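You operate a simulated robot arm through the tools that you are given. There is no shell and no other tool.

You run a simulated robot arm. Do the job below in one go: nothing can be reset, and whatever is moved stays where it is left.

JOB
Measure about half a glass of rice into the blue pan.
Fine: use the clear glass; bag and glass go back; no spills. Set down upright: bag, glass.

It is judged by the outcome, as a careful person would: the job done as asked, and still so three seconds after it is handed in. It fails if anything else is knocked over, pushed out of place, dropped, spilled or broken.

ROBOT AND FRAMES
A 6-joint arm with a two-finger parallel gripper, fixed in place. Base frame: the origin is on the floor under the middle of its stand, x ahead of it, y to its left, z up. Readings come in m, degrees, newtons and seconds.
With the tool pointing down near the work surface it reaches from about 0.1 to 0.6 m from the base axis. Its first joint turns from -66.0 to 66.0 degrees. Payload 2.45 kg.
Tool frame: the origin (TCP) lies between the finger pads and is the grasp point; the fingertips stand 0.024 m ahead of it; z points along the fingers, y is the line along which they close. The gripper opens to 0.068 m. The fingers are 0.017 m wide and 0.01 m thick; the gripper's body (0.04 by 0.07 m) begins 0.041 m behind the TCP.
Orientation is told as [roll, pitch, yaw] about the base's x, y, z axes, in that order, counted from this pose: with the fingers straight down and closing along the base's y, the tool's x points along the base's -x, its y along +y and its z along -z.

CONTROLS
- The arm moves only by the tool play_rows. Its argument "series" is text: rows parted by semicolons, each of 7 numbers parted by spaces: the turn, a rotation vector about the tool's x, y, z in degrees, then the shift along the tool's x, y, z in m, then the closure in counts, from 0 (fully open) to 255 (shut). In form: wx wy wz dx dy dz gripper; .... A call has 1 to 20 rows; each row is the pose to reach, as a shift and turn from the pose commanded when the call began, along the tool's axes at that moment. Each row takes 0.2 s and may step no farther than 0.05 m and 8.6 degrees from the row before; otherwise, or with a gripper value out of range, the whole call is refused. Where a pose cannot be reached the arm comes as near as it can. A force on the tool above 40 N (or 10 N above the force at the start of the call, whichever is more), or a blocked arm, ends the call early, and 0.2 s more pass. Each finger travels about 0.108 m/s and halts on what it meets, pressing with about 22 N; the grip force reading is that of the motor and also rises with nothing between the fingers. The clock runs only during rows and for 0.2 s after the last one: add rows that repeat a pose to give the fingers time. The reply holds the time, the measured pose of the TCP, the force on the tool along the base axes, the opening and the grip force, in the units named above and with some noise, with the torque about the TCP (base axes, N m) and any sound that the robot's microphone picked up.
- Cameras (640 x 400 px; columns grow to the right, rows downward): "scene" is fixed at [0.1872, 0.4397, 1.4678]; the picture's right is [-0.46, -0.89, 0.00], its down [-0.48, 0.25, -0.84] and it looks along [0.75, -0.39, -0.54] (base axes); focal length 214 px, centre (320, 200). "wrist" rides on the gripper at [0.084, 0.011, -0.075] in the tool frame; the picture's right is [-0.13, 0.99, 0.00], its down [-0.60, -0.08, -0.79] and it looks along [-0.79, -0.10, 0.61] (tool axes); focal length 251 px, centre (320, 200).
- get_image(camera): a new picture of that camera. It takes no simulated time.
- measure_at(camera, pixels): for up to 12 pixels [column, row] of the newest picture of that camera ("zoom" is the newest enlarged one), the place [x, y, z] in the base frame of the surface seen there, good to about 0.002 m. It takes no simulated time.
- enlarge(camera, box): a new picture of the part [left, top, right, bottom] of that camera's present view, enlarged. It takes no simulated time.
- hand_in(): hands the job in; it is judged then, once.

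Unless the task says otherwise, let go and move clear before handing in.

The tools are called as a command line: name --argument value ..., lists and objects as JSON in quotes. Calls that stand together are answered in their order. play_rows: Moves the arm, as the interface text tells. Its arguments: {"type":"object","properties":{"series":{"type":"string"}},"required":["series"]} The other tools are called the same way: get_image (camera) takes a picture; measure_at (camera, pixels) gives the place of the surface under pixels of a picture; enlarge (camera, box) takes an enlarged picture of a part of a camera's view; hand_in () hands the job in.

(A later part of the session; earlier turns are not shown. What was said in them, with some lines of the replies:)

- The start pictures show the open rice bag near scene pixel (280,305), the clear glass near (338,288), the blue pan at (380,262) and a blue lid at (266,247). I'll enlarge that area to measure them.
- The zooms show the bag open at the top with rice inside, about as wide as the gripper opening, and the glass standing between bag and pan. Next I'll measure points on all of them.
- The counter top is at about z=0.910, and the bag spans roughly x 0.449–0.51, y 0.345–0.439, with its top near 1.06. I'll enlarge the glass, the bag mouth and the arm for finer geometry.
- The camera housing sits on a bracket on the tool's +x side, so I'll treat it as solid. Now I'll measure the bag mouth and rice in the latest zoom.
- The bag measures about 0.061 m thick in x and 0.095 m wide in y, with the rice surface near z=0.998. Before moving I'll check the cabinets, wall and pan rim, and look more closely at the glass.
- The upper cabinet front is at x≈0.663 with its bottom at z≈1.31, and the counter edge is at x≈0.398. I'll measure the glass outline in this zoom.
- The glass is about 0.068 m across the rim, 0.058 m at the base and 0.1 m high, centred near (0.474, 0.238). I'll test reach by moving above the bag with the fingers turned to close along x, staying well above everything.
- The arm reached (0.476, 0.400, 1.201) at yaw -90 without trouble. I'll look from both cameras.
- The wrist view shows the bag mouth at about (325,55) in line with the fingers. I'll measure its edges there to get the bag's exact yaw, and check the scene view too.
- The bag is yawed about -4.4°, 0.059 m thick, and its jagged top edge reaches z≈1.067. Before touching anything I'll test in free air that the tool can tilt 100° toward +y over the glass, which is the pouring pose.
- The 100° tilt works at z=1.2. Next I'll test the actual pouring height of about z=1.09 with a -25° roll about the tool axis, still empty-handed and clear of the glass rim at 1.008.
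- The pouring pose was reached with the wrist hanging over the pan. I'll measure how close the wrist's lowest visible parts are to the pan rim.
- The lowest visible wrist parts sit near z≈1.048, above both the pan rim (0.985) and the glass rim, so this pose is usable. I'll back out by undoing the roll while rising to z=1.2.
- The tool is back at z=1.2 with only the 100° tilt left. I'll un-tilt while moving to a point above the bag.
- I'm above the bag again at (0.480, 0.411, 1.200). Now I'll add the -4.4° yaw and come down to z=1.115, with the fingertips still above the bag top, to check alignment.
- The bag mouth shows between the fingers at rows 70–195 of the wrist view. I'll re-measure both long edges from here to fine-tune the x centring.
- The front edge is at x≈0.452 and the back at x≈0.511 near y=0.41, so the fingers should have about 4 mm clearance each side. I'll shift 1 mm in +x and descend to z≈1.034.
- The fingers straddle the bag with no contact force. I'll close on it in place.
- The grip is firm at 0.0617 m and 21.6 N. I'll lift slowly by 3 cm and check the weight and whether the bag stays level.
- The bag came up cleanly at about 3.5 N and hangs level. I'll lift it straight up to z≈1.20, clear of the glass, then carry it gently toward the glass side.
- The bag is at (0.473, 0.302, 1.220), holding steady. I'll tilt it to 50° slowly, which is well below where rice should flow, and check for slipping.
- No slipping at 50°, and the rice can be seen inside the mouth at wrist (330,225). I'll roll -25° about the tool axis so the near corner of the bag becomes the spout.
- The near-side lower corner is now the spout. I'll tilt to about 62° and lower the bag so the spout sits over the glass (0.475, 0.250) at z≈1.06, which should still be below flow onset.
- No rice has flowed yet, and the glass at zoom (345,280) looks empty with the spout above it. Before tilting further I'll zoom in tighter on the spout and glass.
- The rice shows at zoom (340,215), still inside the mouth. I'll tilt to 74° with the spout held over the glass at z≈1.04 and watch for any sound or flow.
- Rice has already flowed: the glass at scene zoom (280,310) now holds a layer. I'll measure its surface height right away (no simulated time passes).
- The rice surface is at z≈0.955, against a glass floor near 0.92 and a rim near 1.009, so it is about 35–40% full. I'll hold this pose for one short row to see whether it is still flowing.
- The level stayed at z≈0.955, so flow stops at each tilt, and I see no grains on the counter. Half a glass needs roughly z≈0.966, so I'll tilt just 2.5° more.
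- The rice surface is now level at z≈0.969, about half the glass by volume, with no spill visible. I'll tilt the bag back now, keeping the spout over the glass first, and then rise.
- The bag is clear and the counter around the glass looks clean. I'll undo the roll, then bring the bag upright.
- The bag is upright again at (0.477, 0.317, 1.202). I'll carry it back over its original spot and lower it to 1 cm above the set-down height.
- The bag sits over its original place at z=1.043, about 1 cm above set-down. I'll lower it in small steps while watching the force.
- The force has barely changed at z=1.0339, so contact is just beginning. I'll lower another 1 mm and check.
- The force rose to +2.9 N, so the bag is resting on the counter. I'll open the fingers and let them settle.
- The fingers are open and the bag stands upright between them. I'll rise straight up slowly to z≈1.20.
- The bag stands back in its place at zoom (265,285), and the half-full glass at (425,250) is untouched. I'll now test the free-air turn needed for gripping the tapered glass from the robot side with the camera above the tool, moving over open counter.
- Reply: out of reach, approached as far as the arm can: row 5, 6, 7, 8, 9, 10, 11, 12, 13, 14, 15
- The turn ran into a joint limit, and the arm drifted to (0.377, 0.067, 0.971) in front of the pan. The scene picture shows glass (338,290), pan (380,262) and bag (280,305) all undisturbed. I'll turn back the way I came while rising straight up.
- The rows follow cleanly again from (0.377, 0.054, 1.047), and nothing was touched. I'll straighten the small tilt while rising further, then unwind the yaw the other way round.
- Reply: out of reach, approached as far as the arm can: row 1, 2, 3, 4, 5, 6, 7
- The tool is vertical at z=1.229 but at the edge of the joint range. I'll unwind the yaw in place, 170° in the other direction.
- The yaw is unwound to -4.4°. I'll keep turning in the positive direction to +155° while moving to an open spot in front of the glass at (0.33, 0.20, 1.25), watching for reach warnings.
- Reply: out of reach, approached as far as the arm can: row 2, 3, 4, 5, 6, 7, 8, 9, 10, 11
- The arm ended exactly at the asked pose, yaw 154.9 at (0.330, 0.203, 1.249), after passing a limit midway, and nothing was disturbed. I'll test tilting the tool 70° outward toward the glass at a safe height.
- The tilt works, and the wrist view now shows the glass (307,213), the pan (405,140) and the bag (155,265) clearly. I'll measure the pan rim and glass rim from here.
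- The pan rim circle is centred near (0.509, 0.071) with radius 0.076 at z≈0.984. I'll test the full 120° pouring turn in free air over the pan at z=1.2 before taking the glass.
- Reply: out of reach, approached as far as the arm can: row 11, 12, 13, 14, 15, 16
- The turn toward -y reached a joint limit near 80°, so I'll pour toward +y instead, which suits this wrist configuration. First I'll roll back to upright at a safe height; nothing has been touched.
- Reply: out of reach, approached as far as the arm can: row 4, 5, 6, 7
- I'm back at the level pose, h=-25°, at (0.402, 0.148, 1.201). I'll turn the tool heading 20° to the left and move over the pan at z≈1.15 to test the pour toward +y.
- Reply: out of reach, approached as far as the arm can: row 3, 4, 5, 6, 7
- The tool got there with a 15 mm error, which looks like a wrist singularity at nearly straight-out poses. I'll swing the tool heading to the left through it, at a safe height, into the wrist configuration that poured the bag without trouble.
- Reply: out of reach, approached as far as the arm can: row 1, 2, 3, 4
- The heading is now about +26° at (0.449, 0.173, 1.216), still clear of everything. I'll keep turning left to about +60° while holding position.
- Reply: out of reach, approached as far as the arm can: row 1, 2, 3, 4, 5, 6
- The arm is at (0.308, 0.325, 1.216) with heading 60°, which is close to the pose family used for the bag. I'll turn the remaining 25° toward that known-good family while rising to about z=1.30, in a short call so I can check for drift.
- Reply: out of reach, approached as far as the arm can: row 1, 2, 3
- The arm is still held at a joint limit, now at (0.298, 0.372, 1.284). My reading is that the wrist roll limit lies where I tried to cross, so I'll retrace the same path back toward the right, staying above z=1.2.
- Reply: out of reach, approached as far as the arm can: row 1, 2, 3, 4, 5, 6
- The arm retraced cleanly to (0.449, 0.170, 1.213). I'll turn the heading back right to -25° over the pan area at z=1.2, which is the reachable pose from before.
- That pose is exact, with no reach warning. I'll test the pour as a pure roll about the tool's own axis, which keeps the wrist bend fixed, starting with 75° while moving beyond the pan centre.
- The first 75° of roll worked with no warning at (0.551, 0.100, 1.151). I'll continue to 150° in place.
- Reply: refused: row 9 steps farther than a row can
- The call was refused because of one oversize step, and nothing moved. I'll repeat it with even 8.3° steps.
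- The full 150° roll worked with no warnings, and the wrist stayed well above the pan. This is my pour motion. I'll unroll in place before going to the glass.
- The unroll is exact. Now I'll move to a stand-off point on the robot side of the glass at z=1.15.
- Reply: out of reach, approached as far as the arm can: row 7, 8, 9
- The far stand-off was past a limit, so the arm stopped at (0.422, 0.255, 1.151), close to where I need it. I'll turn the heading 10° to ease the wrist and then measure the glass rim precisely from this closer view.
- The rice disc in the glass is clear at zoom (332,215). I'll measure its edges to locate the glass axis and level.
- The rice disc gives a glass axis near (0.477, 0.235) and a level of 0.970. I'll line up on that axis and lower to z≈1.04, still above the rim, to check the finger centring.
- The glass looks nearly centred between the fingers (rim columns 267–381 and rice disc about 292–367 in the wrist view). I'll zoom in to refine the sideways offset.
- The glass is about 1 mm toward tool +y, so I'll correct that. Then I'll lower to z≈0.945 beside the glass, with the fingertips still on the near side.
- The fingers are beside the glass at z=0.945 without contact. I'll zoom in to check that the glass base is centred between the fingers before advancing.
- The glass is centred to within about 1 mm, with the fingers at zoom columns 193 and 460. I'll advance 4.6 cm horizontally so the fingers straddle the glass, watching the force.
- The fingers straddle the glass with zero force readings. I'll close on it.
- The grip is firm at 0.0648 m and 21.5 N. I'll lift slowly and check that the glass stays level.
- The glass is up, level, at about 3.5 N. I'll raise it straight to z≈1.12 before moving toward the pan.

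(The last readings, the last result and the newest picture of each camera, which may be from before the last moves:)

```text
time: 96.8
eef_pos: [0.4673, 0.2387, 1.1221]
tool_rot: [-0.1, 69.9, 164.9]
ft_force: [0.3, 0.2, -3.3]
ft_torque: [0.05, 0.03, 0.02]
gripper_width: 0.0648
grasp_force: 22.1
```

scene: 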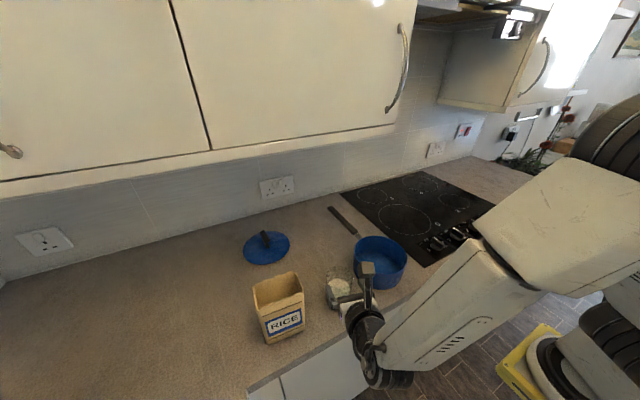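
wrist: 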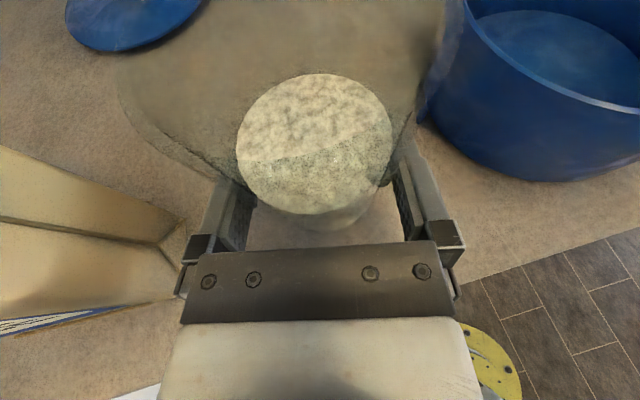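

The glass is at (0.467, 0.239, 1.122), steady. I'll carry it upright and smoothly to the pour position beyond the pan centre.

play_rows --series "-0.47 0 0.17 0.0019 0.0045 0.0055 255; -1.41 0 0.51 0.0057 0.0136 0.0165 255; -2.54 0 0.92 0.0102 0.0245 0.0296 255; -3.67 0 1.33 0.0147 0.0354 0.0428 255; -4.79 0 1.74 0.0193 0.0463 0.056 255; -5.92 0 2.15 0.0238 0.0571 0.0692 255; -7.05 0 2.57 0.0284 0.068 0.0824 255; -8.18 0 2.98 0.0329 0.0789 0.0955 255; -8.93 0 3.25 0.0359 0.0862 0.1043 255; -9.4 0 3.42 0.0378 0.0907 0.1098 255; -9.4 0 3.42 0.0378 0.0907 0.1098 255"

get_image --camera "scene"

get_image --camera "wrist"

```text
time: 99.2
eef_pos: [0.5558, 0.1188, 1.1182]
tool_rot: [-0.1, 69.9, 155.1]
ft_force: [0.1, 0.4, -2.7]
ft_torque: [0.04, 0.04, -0.03]
gripper_width: 0.0646
grasp_force: 22.0
```

```text
taken
```

scene: 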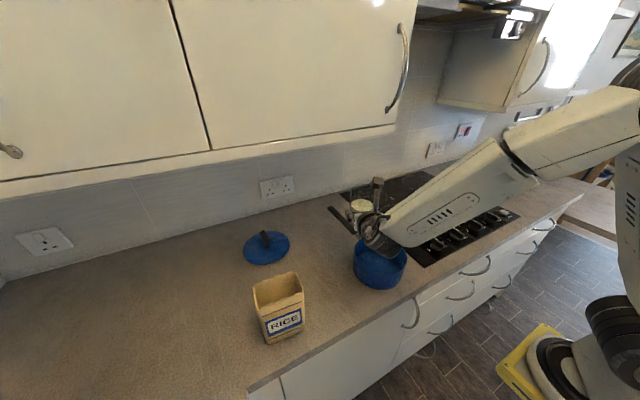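

```text
taken
```

wrist: 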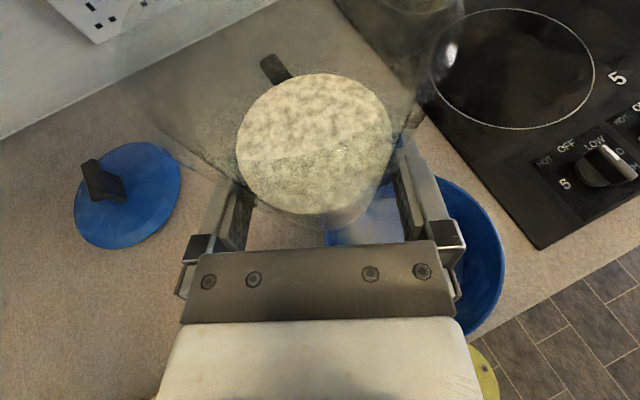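

The glass is upright over the far side of the pan at (0.556, 0.119, 1.118). I'll begin rolling to 60° while lowering slightly, which is still below flow onset.

play_rows --series "0 0 3 -0.0036 0 0.0013 255; 0 0 8 -0.0071 0 0.0026 255; 0 0 14 -0.0107 0 0.0039 255; 0 0 20 -0.0143 0 0.0052 255; 0 0 26 -0.0179 0 0.0065 255; 0 0 32 -0.0214 0 0.0078 255; 0 0 38 -0.025 0 0.0091 255; 0 0 44 -0.0286 0 0.0104 255; 0 0 50 -0.0321 0 0.0117 255; 0 0 55 -0.0357 0 0.013 255; 0 0 60 -0.0357 0 0.013 255; 0 0 60 -0.0357 0 0.013 255"

enlarge --camera "scene" --box '[310, 170, 450, 310]'

get_image --camera "wrist"

```text
time: 101.8
eef_pos: [0.5547, 0.1196, 1.0812]
tool_rot: [-67.1, 27.9, 76.3]
ft_force: [1.4, 0.0, -3.2]
ft_torque: [0.04, 0.04, 0.03]
gripper_width: 0.0646
grasp_force: 21.9
```

```text
2.86 times, centred on (380, 240) of scene
```

zoom: 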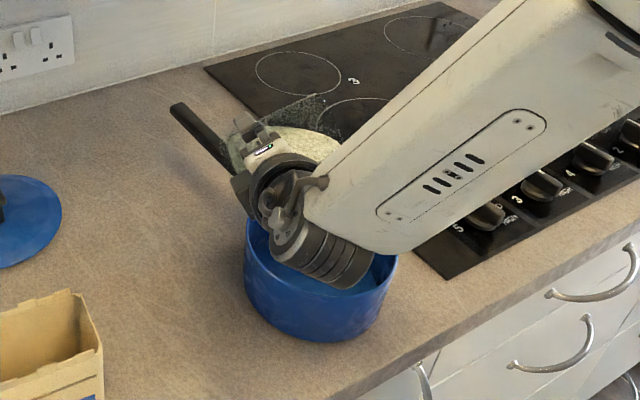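

```text
taken
```

wrist: 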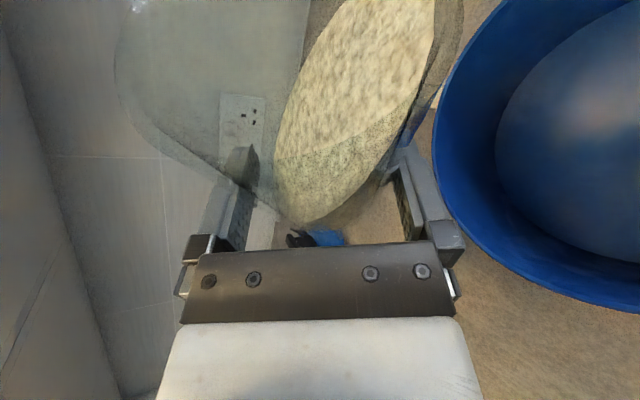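

The rice surface has shifted toward the lip (wrist ~(430,60)), and by my calculation the lip is at about (0.520, 0.056), well inside the pan. I'll roll on slowly to 95° so it pours gently.

play_rows --series "0 0 2.5 0 0 0 255; 0 0 5 0 0 0 255; 0 0 7.5 0 0 0 255; 0 0 10 0 0 0 255; 0 0 12.5 0 0 0 255; 0 0 15 0 0 0 255; 0 0 17.5 0 0 0 255; 0 0 20 0 0 0 255; 0 0 22.5 0 0 0 255; 0 0 25 0 0 0 255; 0 0 27.5 0 0 0 255; 0 0 30 0 0 0 255; 0 0 32.5 0 0 0 255; 0 0 35 0 0 0 255; 0 0 35 0 0 0 255"

enlarge --camera "scene" --box '[310, 170, 450, 310]'

get_image --camera "wrist"

```text
time: 105.0
eef_pos: [0.5558, 0.1193, 1.081]
tool_rot: [-69.9, -4.8, 63.4]
ft_force: [0.4, -0.4, -2.1]
ft_torque: [0.03, 0.0, 0.01]
gripper_width: 0.0642
grasp_force: 21.7
```

```text
2.86 times, centred on (380, 240) of scene
```

zoom: 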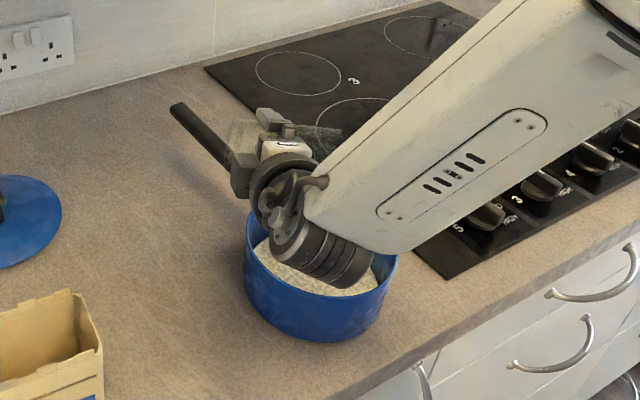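

```text
taken
```

wrist: 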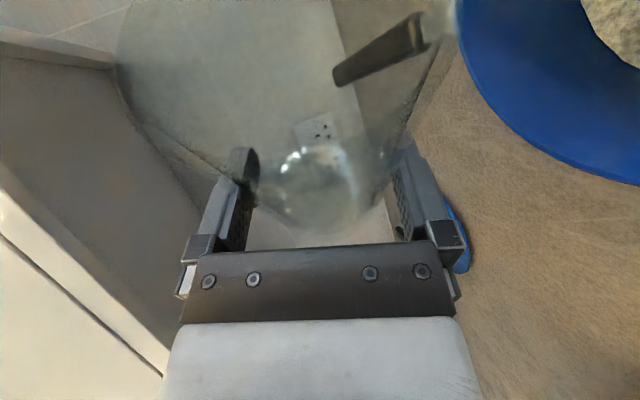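

The rice is now in the pan, and the glass looks clear in the wrist view. I'll roll another 25° while rising 2 cm so that any last grains drop into the pan.

play_rows --series "0 0 4 -0.0003 -0.0037 -0.0014 255; 0 0 8 -0.0006 -0.0075 -0.0027 255; 0 0 12 -0.001 -0.0112 -0.0041 255; 0 0 16 -0.0013 -0.015 -0.0054 255; 0 0 20 -0.0016 -0.0187 -0.0068 255; 0 0 25 -0.0016 -0.0187 -0.0068 255; 0 0 25 -0.0016 -0.0187 -0.0068 255; 0 0 25 -0.0016 -0.0187 -0.0068 255"

enlarge --camera "wrist" --box '[110, 0, 470, 245]'

enlarge --camera "scene" --box '[310, 170, 450, 310]'

```text
time: 106.8
eef_pos: [0.5565, 0.1199, 1.1003]
tool_rot: [-67.1, -28.1, 53.8]
ft_force: [-0.2, -0.1, -1.9]
ft_torque: [0.01, 0.0, 0.03]
gripper_width: 0.0644
grasp_force: 22.3
```

```text
1.63 times, centred on (290, 122) of wrist
```

zoom: 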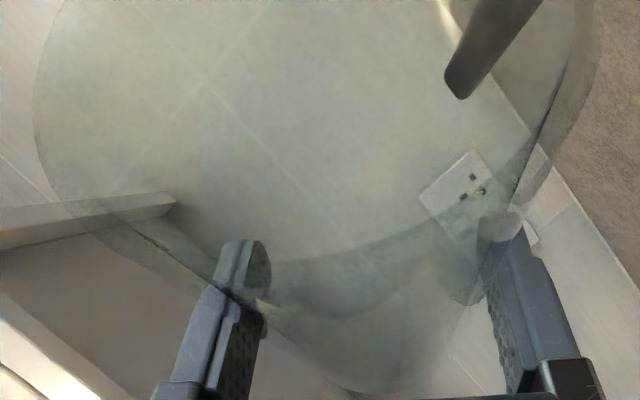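

```text
2.86 times, centred on (380, 240) of scene
```

zoom: 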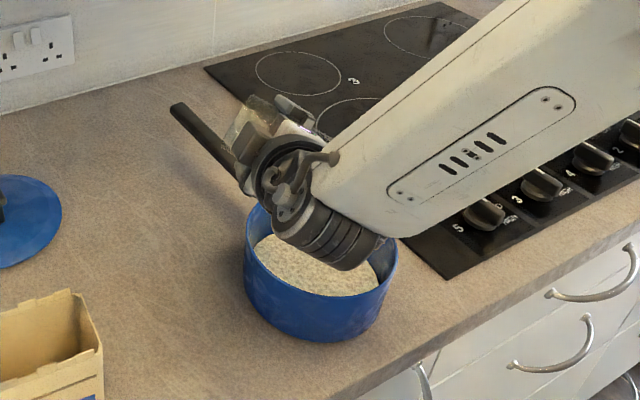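

The glass is empty, and the rice lies in the pan at scene zoom (310,270) with none outside. I'll unroll the glass to upright while rising slightly.

play_rows --series "0 0 -6 -0.0024 -0.0041 -0.0017 255; 0 0 -14 -0.0047 -0.0082 -0.0034 255; 0 0 -22 -0.0071 -0.0122 -0.0051 255; 0 0 -30 -0.0094 -0.0163 -0.0068 255; 0 0 -38 -0.0094 -0.0163 -0.0068 255; 0 0 -46 -0.0094 -0.0163 -0.0068 255; 0 0 -54 -0.0094 -0.0163 -0.0068 255; 0 0 -62 -0.0094 -0.0163 -0.0068 255; 0 0 -70 -0.0094 -0.0163 -0.0068 255; 0 0 -78 -0.0094 -0.0163 -0.0068 255; 0 0 -86 -0.0094 -0.0163 -0.0068 255; 0 0 -94 -0.0094 -0.0163 -0.0068 255; 0 0 -102 -0.0094 -0.0163 -0.0068 255; 0 0 -110 -0.0094 -0.0163 -0.0068 255; 0 0 -116 -0.0094 -0.0163 -0.0068 255; 0 0 -120 -0.0094 -0.0163 -0.0068 255; 0 0 -120 -0.0094 -0.0163 -0.0068 255"

get_image --camera "wrist"

get_image --camera "scene"

```text
time: 110.4
eef_pos: [0.5563, 0.1197, 1.121]
tool_rot: [0.0, 69.9, 155.3]
ft_force: [-0.6, 0.2, -1.2]
ft_torque: [0.01, -0.01, -0.02]
gripper_width: 0.0642
grasp_force: 22.6
```

```text
taken
```

wrist: 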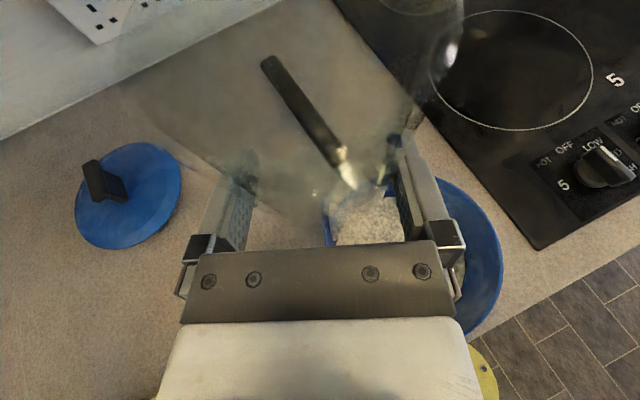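

```text
taken
```

scene: 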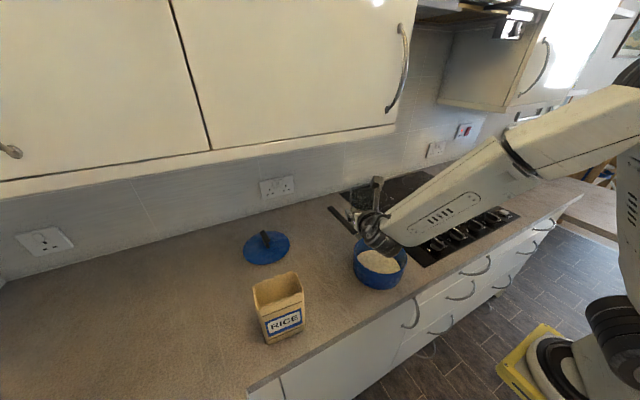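

The glass is upright and empty, and the pan holds the rice at scene (380,262). I'll carry the glass back above its original spot at z≈1.12.

play_rows --series "0.94 0 -0.34 -0.0045 -0.0069 -0.0123 255; 2.07 0 -0.75 -0.0099 -0.0151 -0.0271 255; 3.29 0 -1.2 -0.0157 -0.024 -0.043 255; 4.51 0 -1.64 -0.0215 -0.033 -0.059 255; 5.73 0 -2.09 -0.0273 -0.0419 -0.075 255; 6.96 0 -2.53 -0.0332 -0.0508 -0.091 255; 8.18 0 -2.98 -0.039 -0.0598 -0.107 255; 9.02 0 -3.28 -0.043 -0.066 -0.1181 255; 9.4 0 -3.42 -0.0448 -0.0687 -0.123 255; 9.4 0 -3.42 -0.0448 -0.0687 -0.123 255"

```text
time: 112.6
eef_pos: [0.4656, 0.2367, 1.123]
tool_rot: [-0.1, 70.0, 165.1]
ft_force: [0.3, 0.3, -1.2]
ft_torque: [0.02, 0.0, -0.01]
gripper_width: 0.0646
grasp_force: 22.0
```

The glass is back above its spot at (0.466, 0.237, 1.123). I'll lower it to 1 cm above set-down.

play_rows --series "0 0 0 -0.0118 0 0.0043 255; 0 0 0 -0.0306 -0.0004 0.0111 255; 0 0 0 -0.0494 -0.0006 0.018 255; 0 0 0 -0.0682 -0.0006 0.0248 255; 0 0 0 -0.087 -0.0006 0.0317 255; 0 0 0 -0.1058 -0.0006 0.0385 255; 0 0 0 -0.1246 -0.0006 0.0453 255; 0 0 0 -0.1434 -0.0006 0.0522 255; 0 0 0 -0.1545 -0.0006 0.0568 255; 0 0 0 -0.1545 -0.0006 0.0568 255"

enlarge --camera "scene" --box '[290, 230, 430, 350]'

```text
time: 114.8
eef_pos: [0.4668, 0.2385, 0.9569]
tool_rot: [-0.1, 70.0, 164.9]
ft_force: [0.1, 0.3, -2.0]
ft_torque: [-0.02, 0.0, 0.02]
gripper_width: 0.0646
grasp_force: 22.7
```

```text
3.33 times, centred on (360, 290) of scene
```

zoom: 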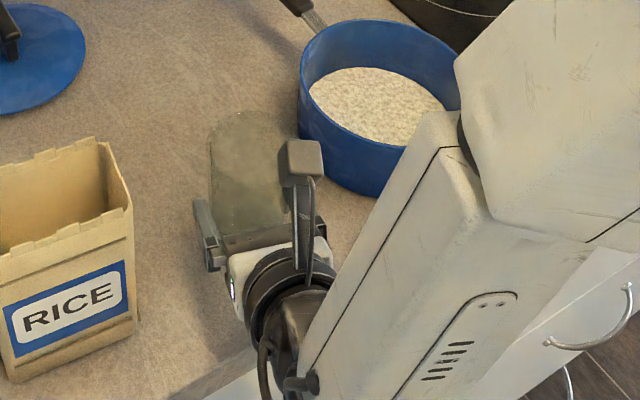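

The glass is 1 cm above the counter at its original place. I'll lower it in fine steps and watch for the contact force.

play_rows --series "0 0 0 -0.003 0 0.0011 255; 0 0 0 -0.006 0 0.0022 255; 0 0 0 -0.0085 0 0.0031 255; 0 0 0 -0.0097 0 0.0035 255; 0 0 0 -0.0097 0 0.0035 255"

```text
time: 116.0
eef_pos: [0.467, 0.2371, 0.9463]
tool_rot: [-0.1, 70.0, 165.0]
ft_force: [-0.8, 0.4, -0.7]
ft_torque: [0.0, 0.05, 0.0]
gripper_width: 0.0645
grasp_force: 22.1
```

At z=0.9463 the force is nearly neutral. I'll lower one more millimetre to confirm contact.

play_rows --series "0 0 0 -0.0005 0 0.0002 255; 0 0 0 -0.001 0 0.0004 255; 0 0 0 -0.001 0 0.0004 255"

```text
time: 116.8
eef_pos: [0.4678, 0.2373, 0.9452]
tool_rot: [-0.3, 70.2, 164.8]
ft_force: [-4.5, 0.2, 11.4]
ft_torque: [-0.04, 0.17, 0.0]
gripper_width: 0.0645
grasp_force: 22.1
```

Contact is clear at 11 N, so I'll back up by 0.8 mm to relieve it and then open the fingers.

play_rows --series "0 0 0 0.0008 0 -0.0003 255; 0 0 0 0.0008 0 -0.0003 255; 0 0 0 0.0008 0 -0.0003 0; 0 0 0 0.0008 0 -0.0003 0; 0 0 0 0.0008 0 -0.0003 0"

get_image --camera "wrist"

```text
time: 118.0
eef_pos: [0.4665, 0.2384, 0.9462]
tool_rot: [-0.2, 70.0, 165.0]
ft_force: [0.4, -0.4, 0.3]
ft_torque: [0.0, -0.01, 0.0]
gripper_width: 0.0678
grasp_force: 0.1
```

```text
taken
```

wrist: 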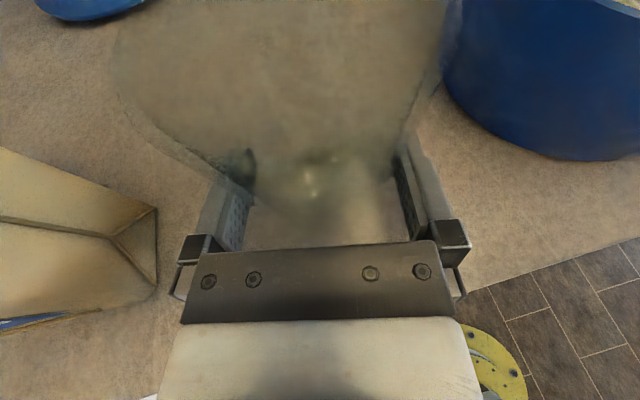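

The fingers are open and the glass stands. I'll retreat straight back horizontally, the reverse of the approach.

play_rows --series "0 0 0 -0.0017 0 -0.0047 0; 0 0 0 -0.0043 0 -0.0118 0; 0 0 0 -0.0077 0 -0.0212 0; 0 0 0 -0.0111 0 -0.0306 0; 0 0 0 -0.0145 0 -0.04 0; 0 0 0 -0.0171 0 -0.047 0; 0 0 0 -0.0171 0 -0.047 0"

get_image --camera "wrist"

enlarge --camera "scene" --box '[290, 230, 430, 350]'

```text
time: 119.6
eef_pos: [0.4189, 0.2499, 0.9473]
tool_rot: [-0.1, 70.1, 165.1]
ft_force: [-0.2, 0.6, -0.2]
ft_torque: [0.0, -0.02, 0.0]
gripper_width: 0.0679
grasp_force: 0.0
```

```text
taken
```

wrist: 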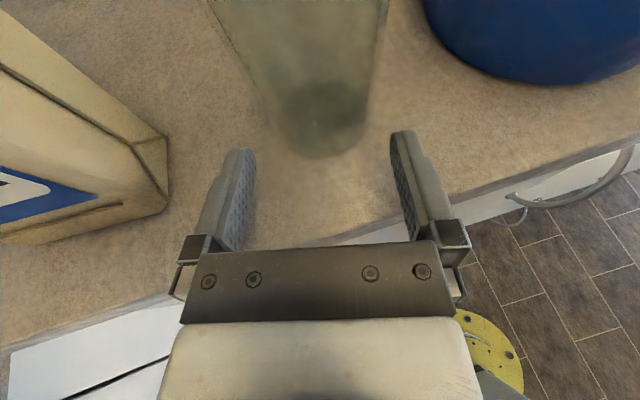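

```text
3.33 times, centred on (360, 290) of scene
```

zoom: 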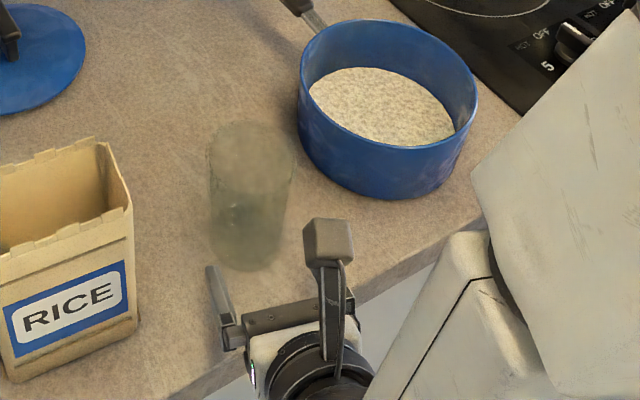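

The glass stands upright in its spot at zoom (250,195), clear of the fingers. I'll rise straight up to z≈1.2 to finish clear of everything.

play_rows --series "0 0 0 0.0141 0 -0.0051 0; 0 0 0 0.0423 0 -0.0154 0; 0 0 0 0.0752 0 -0.0274 0; 0 0 0 0.1128 0 -0.041 0; 0 0 0 0.1504 0 -0.0547 0; 0 0 0 0.188 0 -0.0684 0; 0 0 0 0.2256 0 -0.0821 0; 0 0 0 0.235 0 -0.0855 0; 0 0 0 0.235 0 -0.0855 0"

get_image --camera "scene"

get_image --camera "wrist"

enlarge --camera "scene" --box '[230, 190, 430, 350]'

```text
time: 121.6
eef_pos: [0.4178, 0.25, 1.1965]
tool_rot: [-0.1, 70.0, 165.0]
ft_force: [-1.1, -0.3, 0.1]
ft_torque: [-0.02, 0.01, 0.02]
gripper_width: 0.0679
grasp_force: 0.1
```

```text
taken
```

scene: 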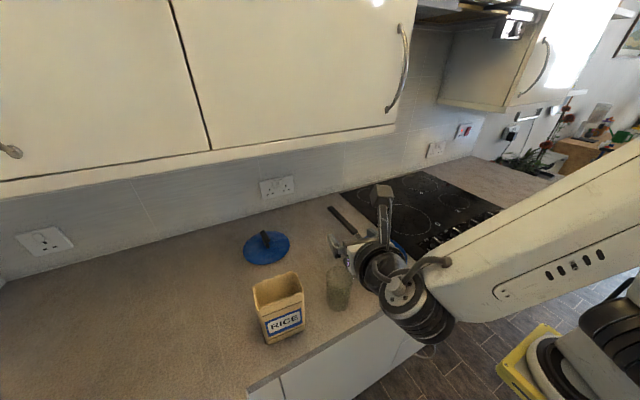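

```text
taken
```

wrist: 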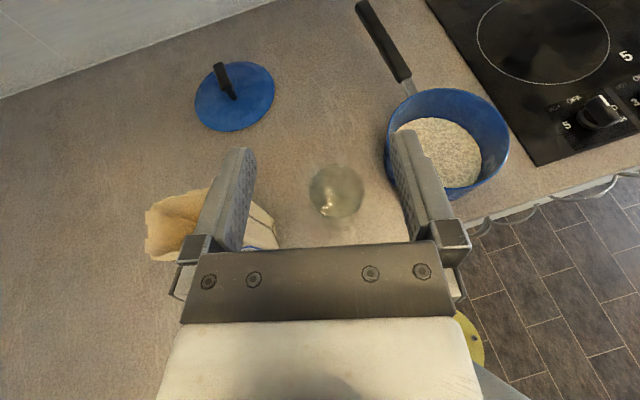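

```text
2.50 times, centred on (330, 270) of scene
```

zoom: 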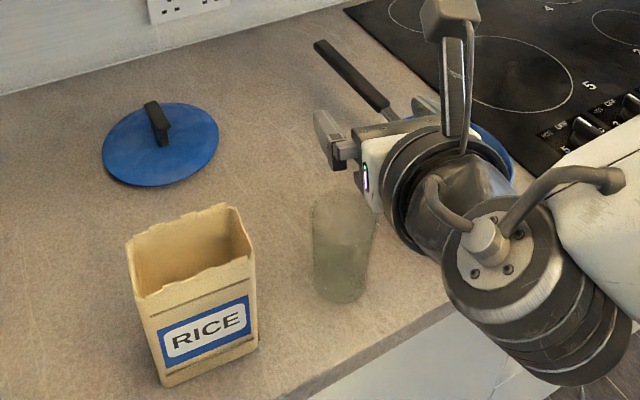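

The bag, glass, lid and pan handle appear at the same pixels as at the start, and the rice is in the pan. I'll do one last close check of the counter around glass and pan for stray grains.

enlarge --camera "wrist" --box '[250, 60, 520, 240]'

measure_at --camera "wrist" --pixels '[[440, 150], [455, 165], [430, 130], [470, 170], [400, 92], [505, 140]]'

```text
2.22 times, centred on (385, 150) of wrist
```

zoom: 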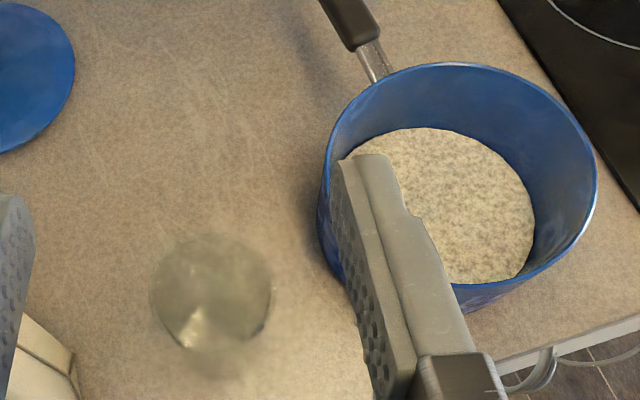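

```text
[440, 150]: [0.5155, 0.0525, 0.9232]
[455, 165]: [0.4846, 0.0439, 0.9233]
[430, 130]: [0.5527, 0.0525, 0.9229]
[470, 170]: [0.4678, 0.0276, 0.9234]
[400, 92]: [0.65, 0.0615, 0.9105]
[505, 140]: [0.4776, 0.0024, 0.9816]
```

The rice lies level in the pan at z≈0.923, about 8 mm deep, which matches roughly half a glass. The counter is clean, the bag and glass stand upright in their places, and the gripper is open and clear, so I'll hand in.

hand_in

```text
The job is handed in.
```

I poured rice from the bag into the clear glass to about half full, then emptied the glass into the blue pan, and handed the job in. The hand-in gave no verdict.

- **Amount:** the level in the glass was about half by volume. The glass came out empty, and the rice lies about 8 mm deep across the pan, which matches.
- **Bag and glass:** both are set down upright where they started, to within a few millimetres by the arm's readings.
- **Spills and other items:** the last pictures show no rice on the counter. The lid and pan look unmoved.

While looking for a pour pose for the glass, the arm ran into joint limits several times and drifted. Once it dropped low in front of the pan. The pictures show nothing was touched. The gripper is open and clear of everything.
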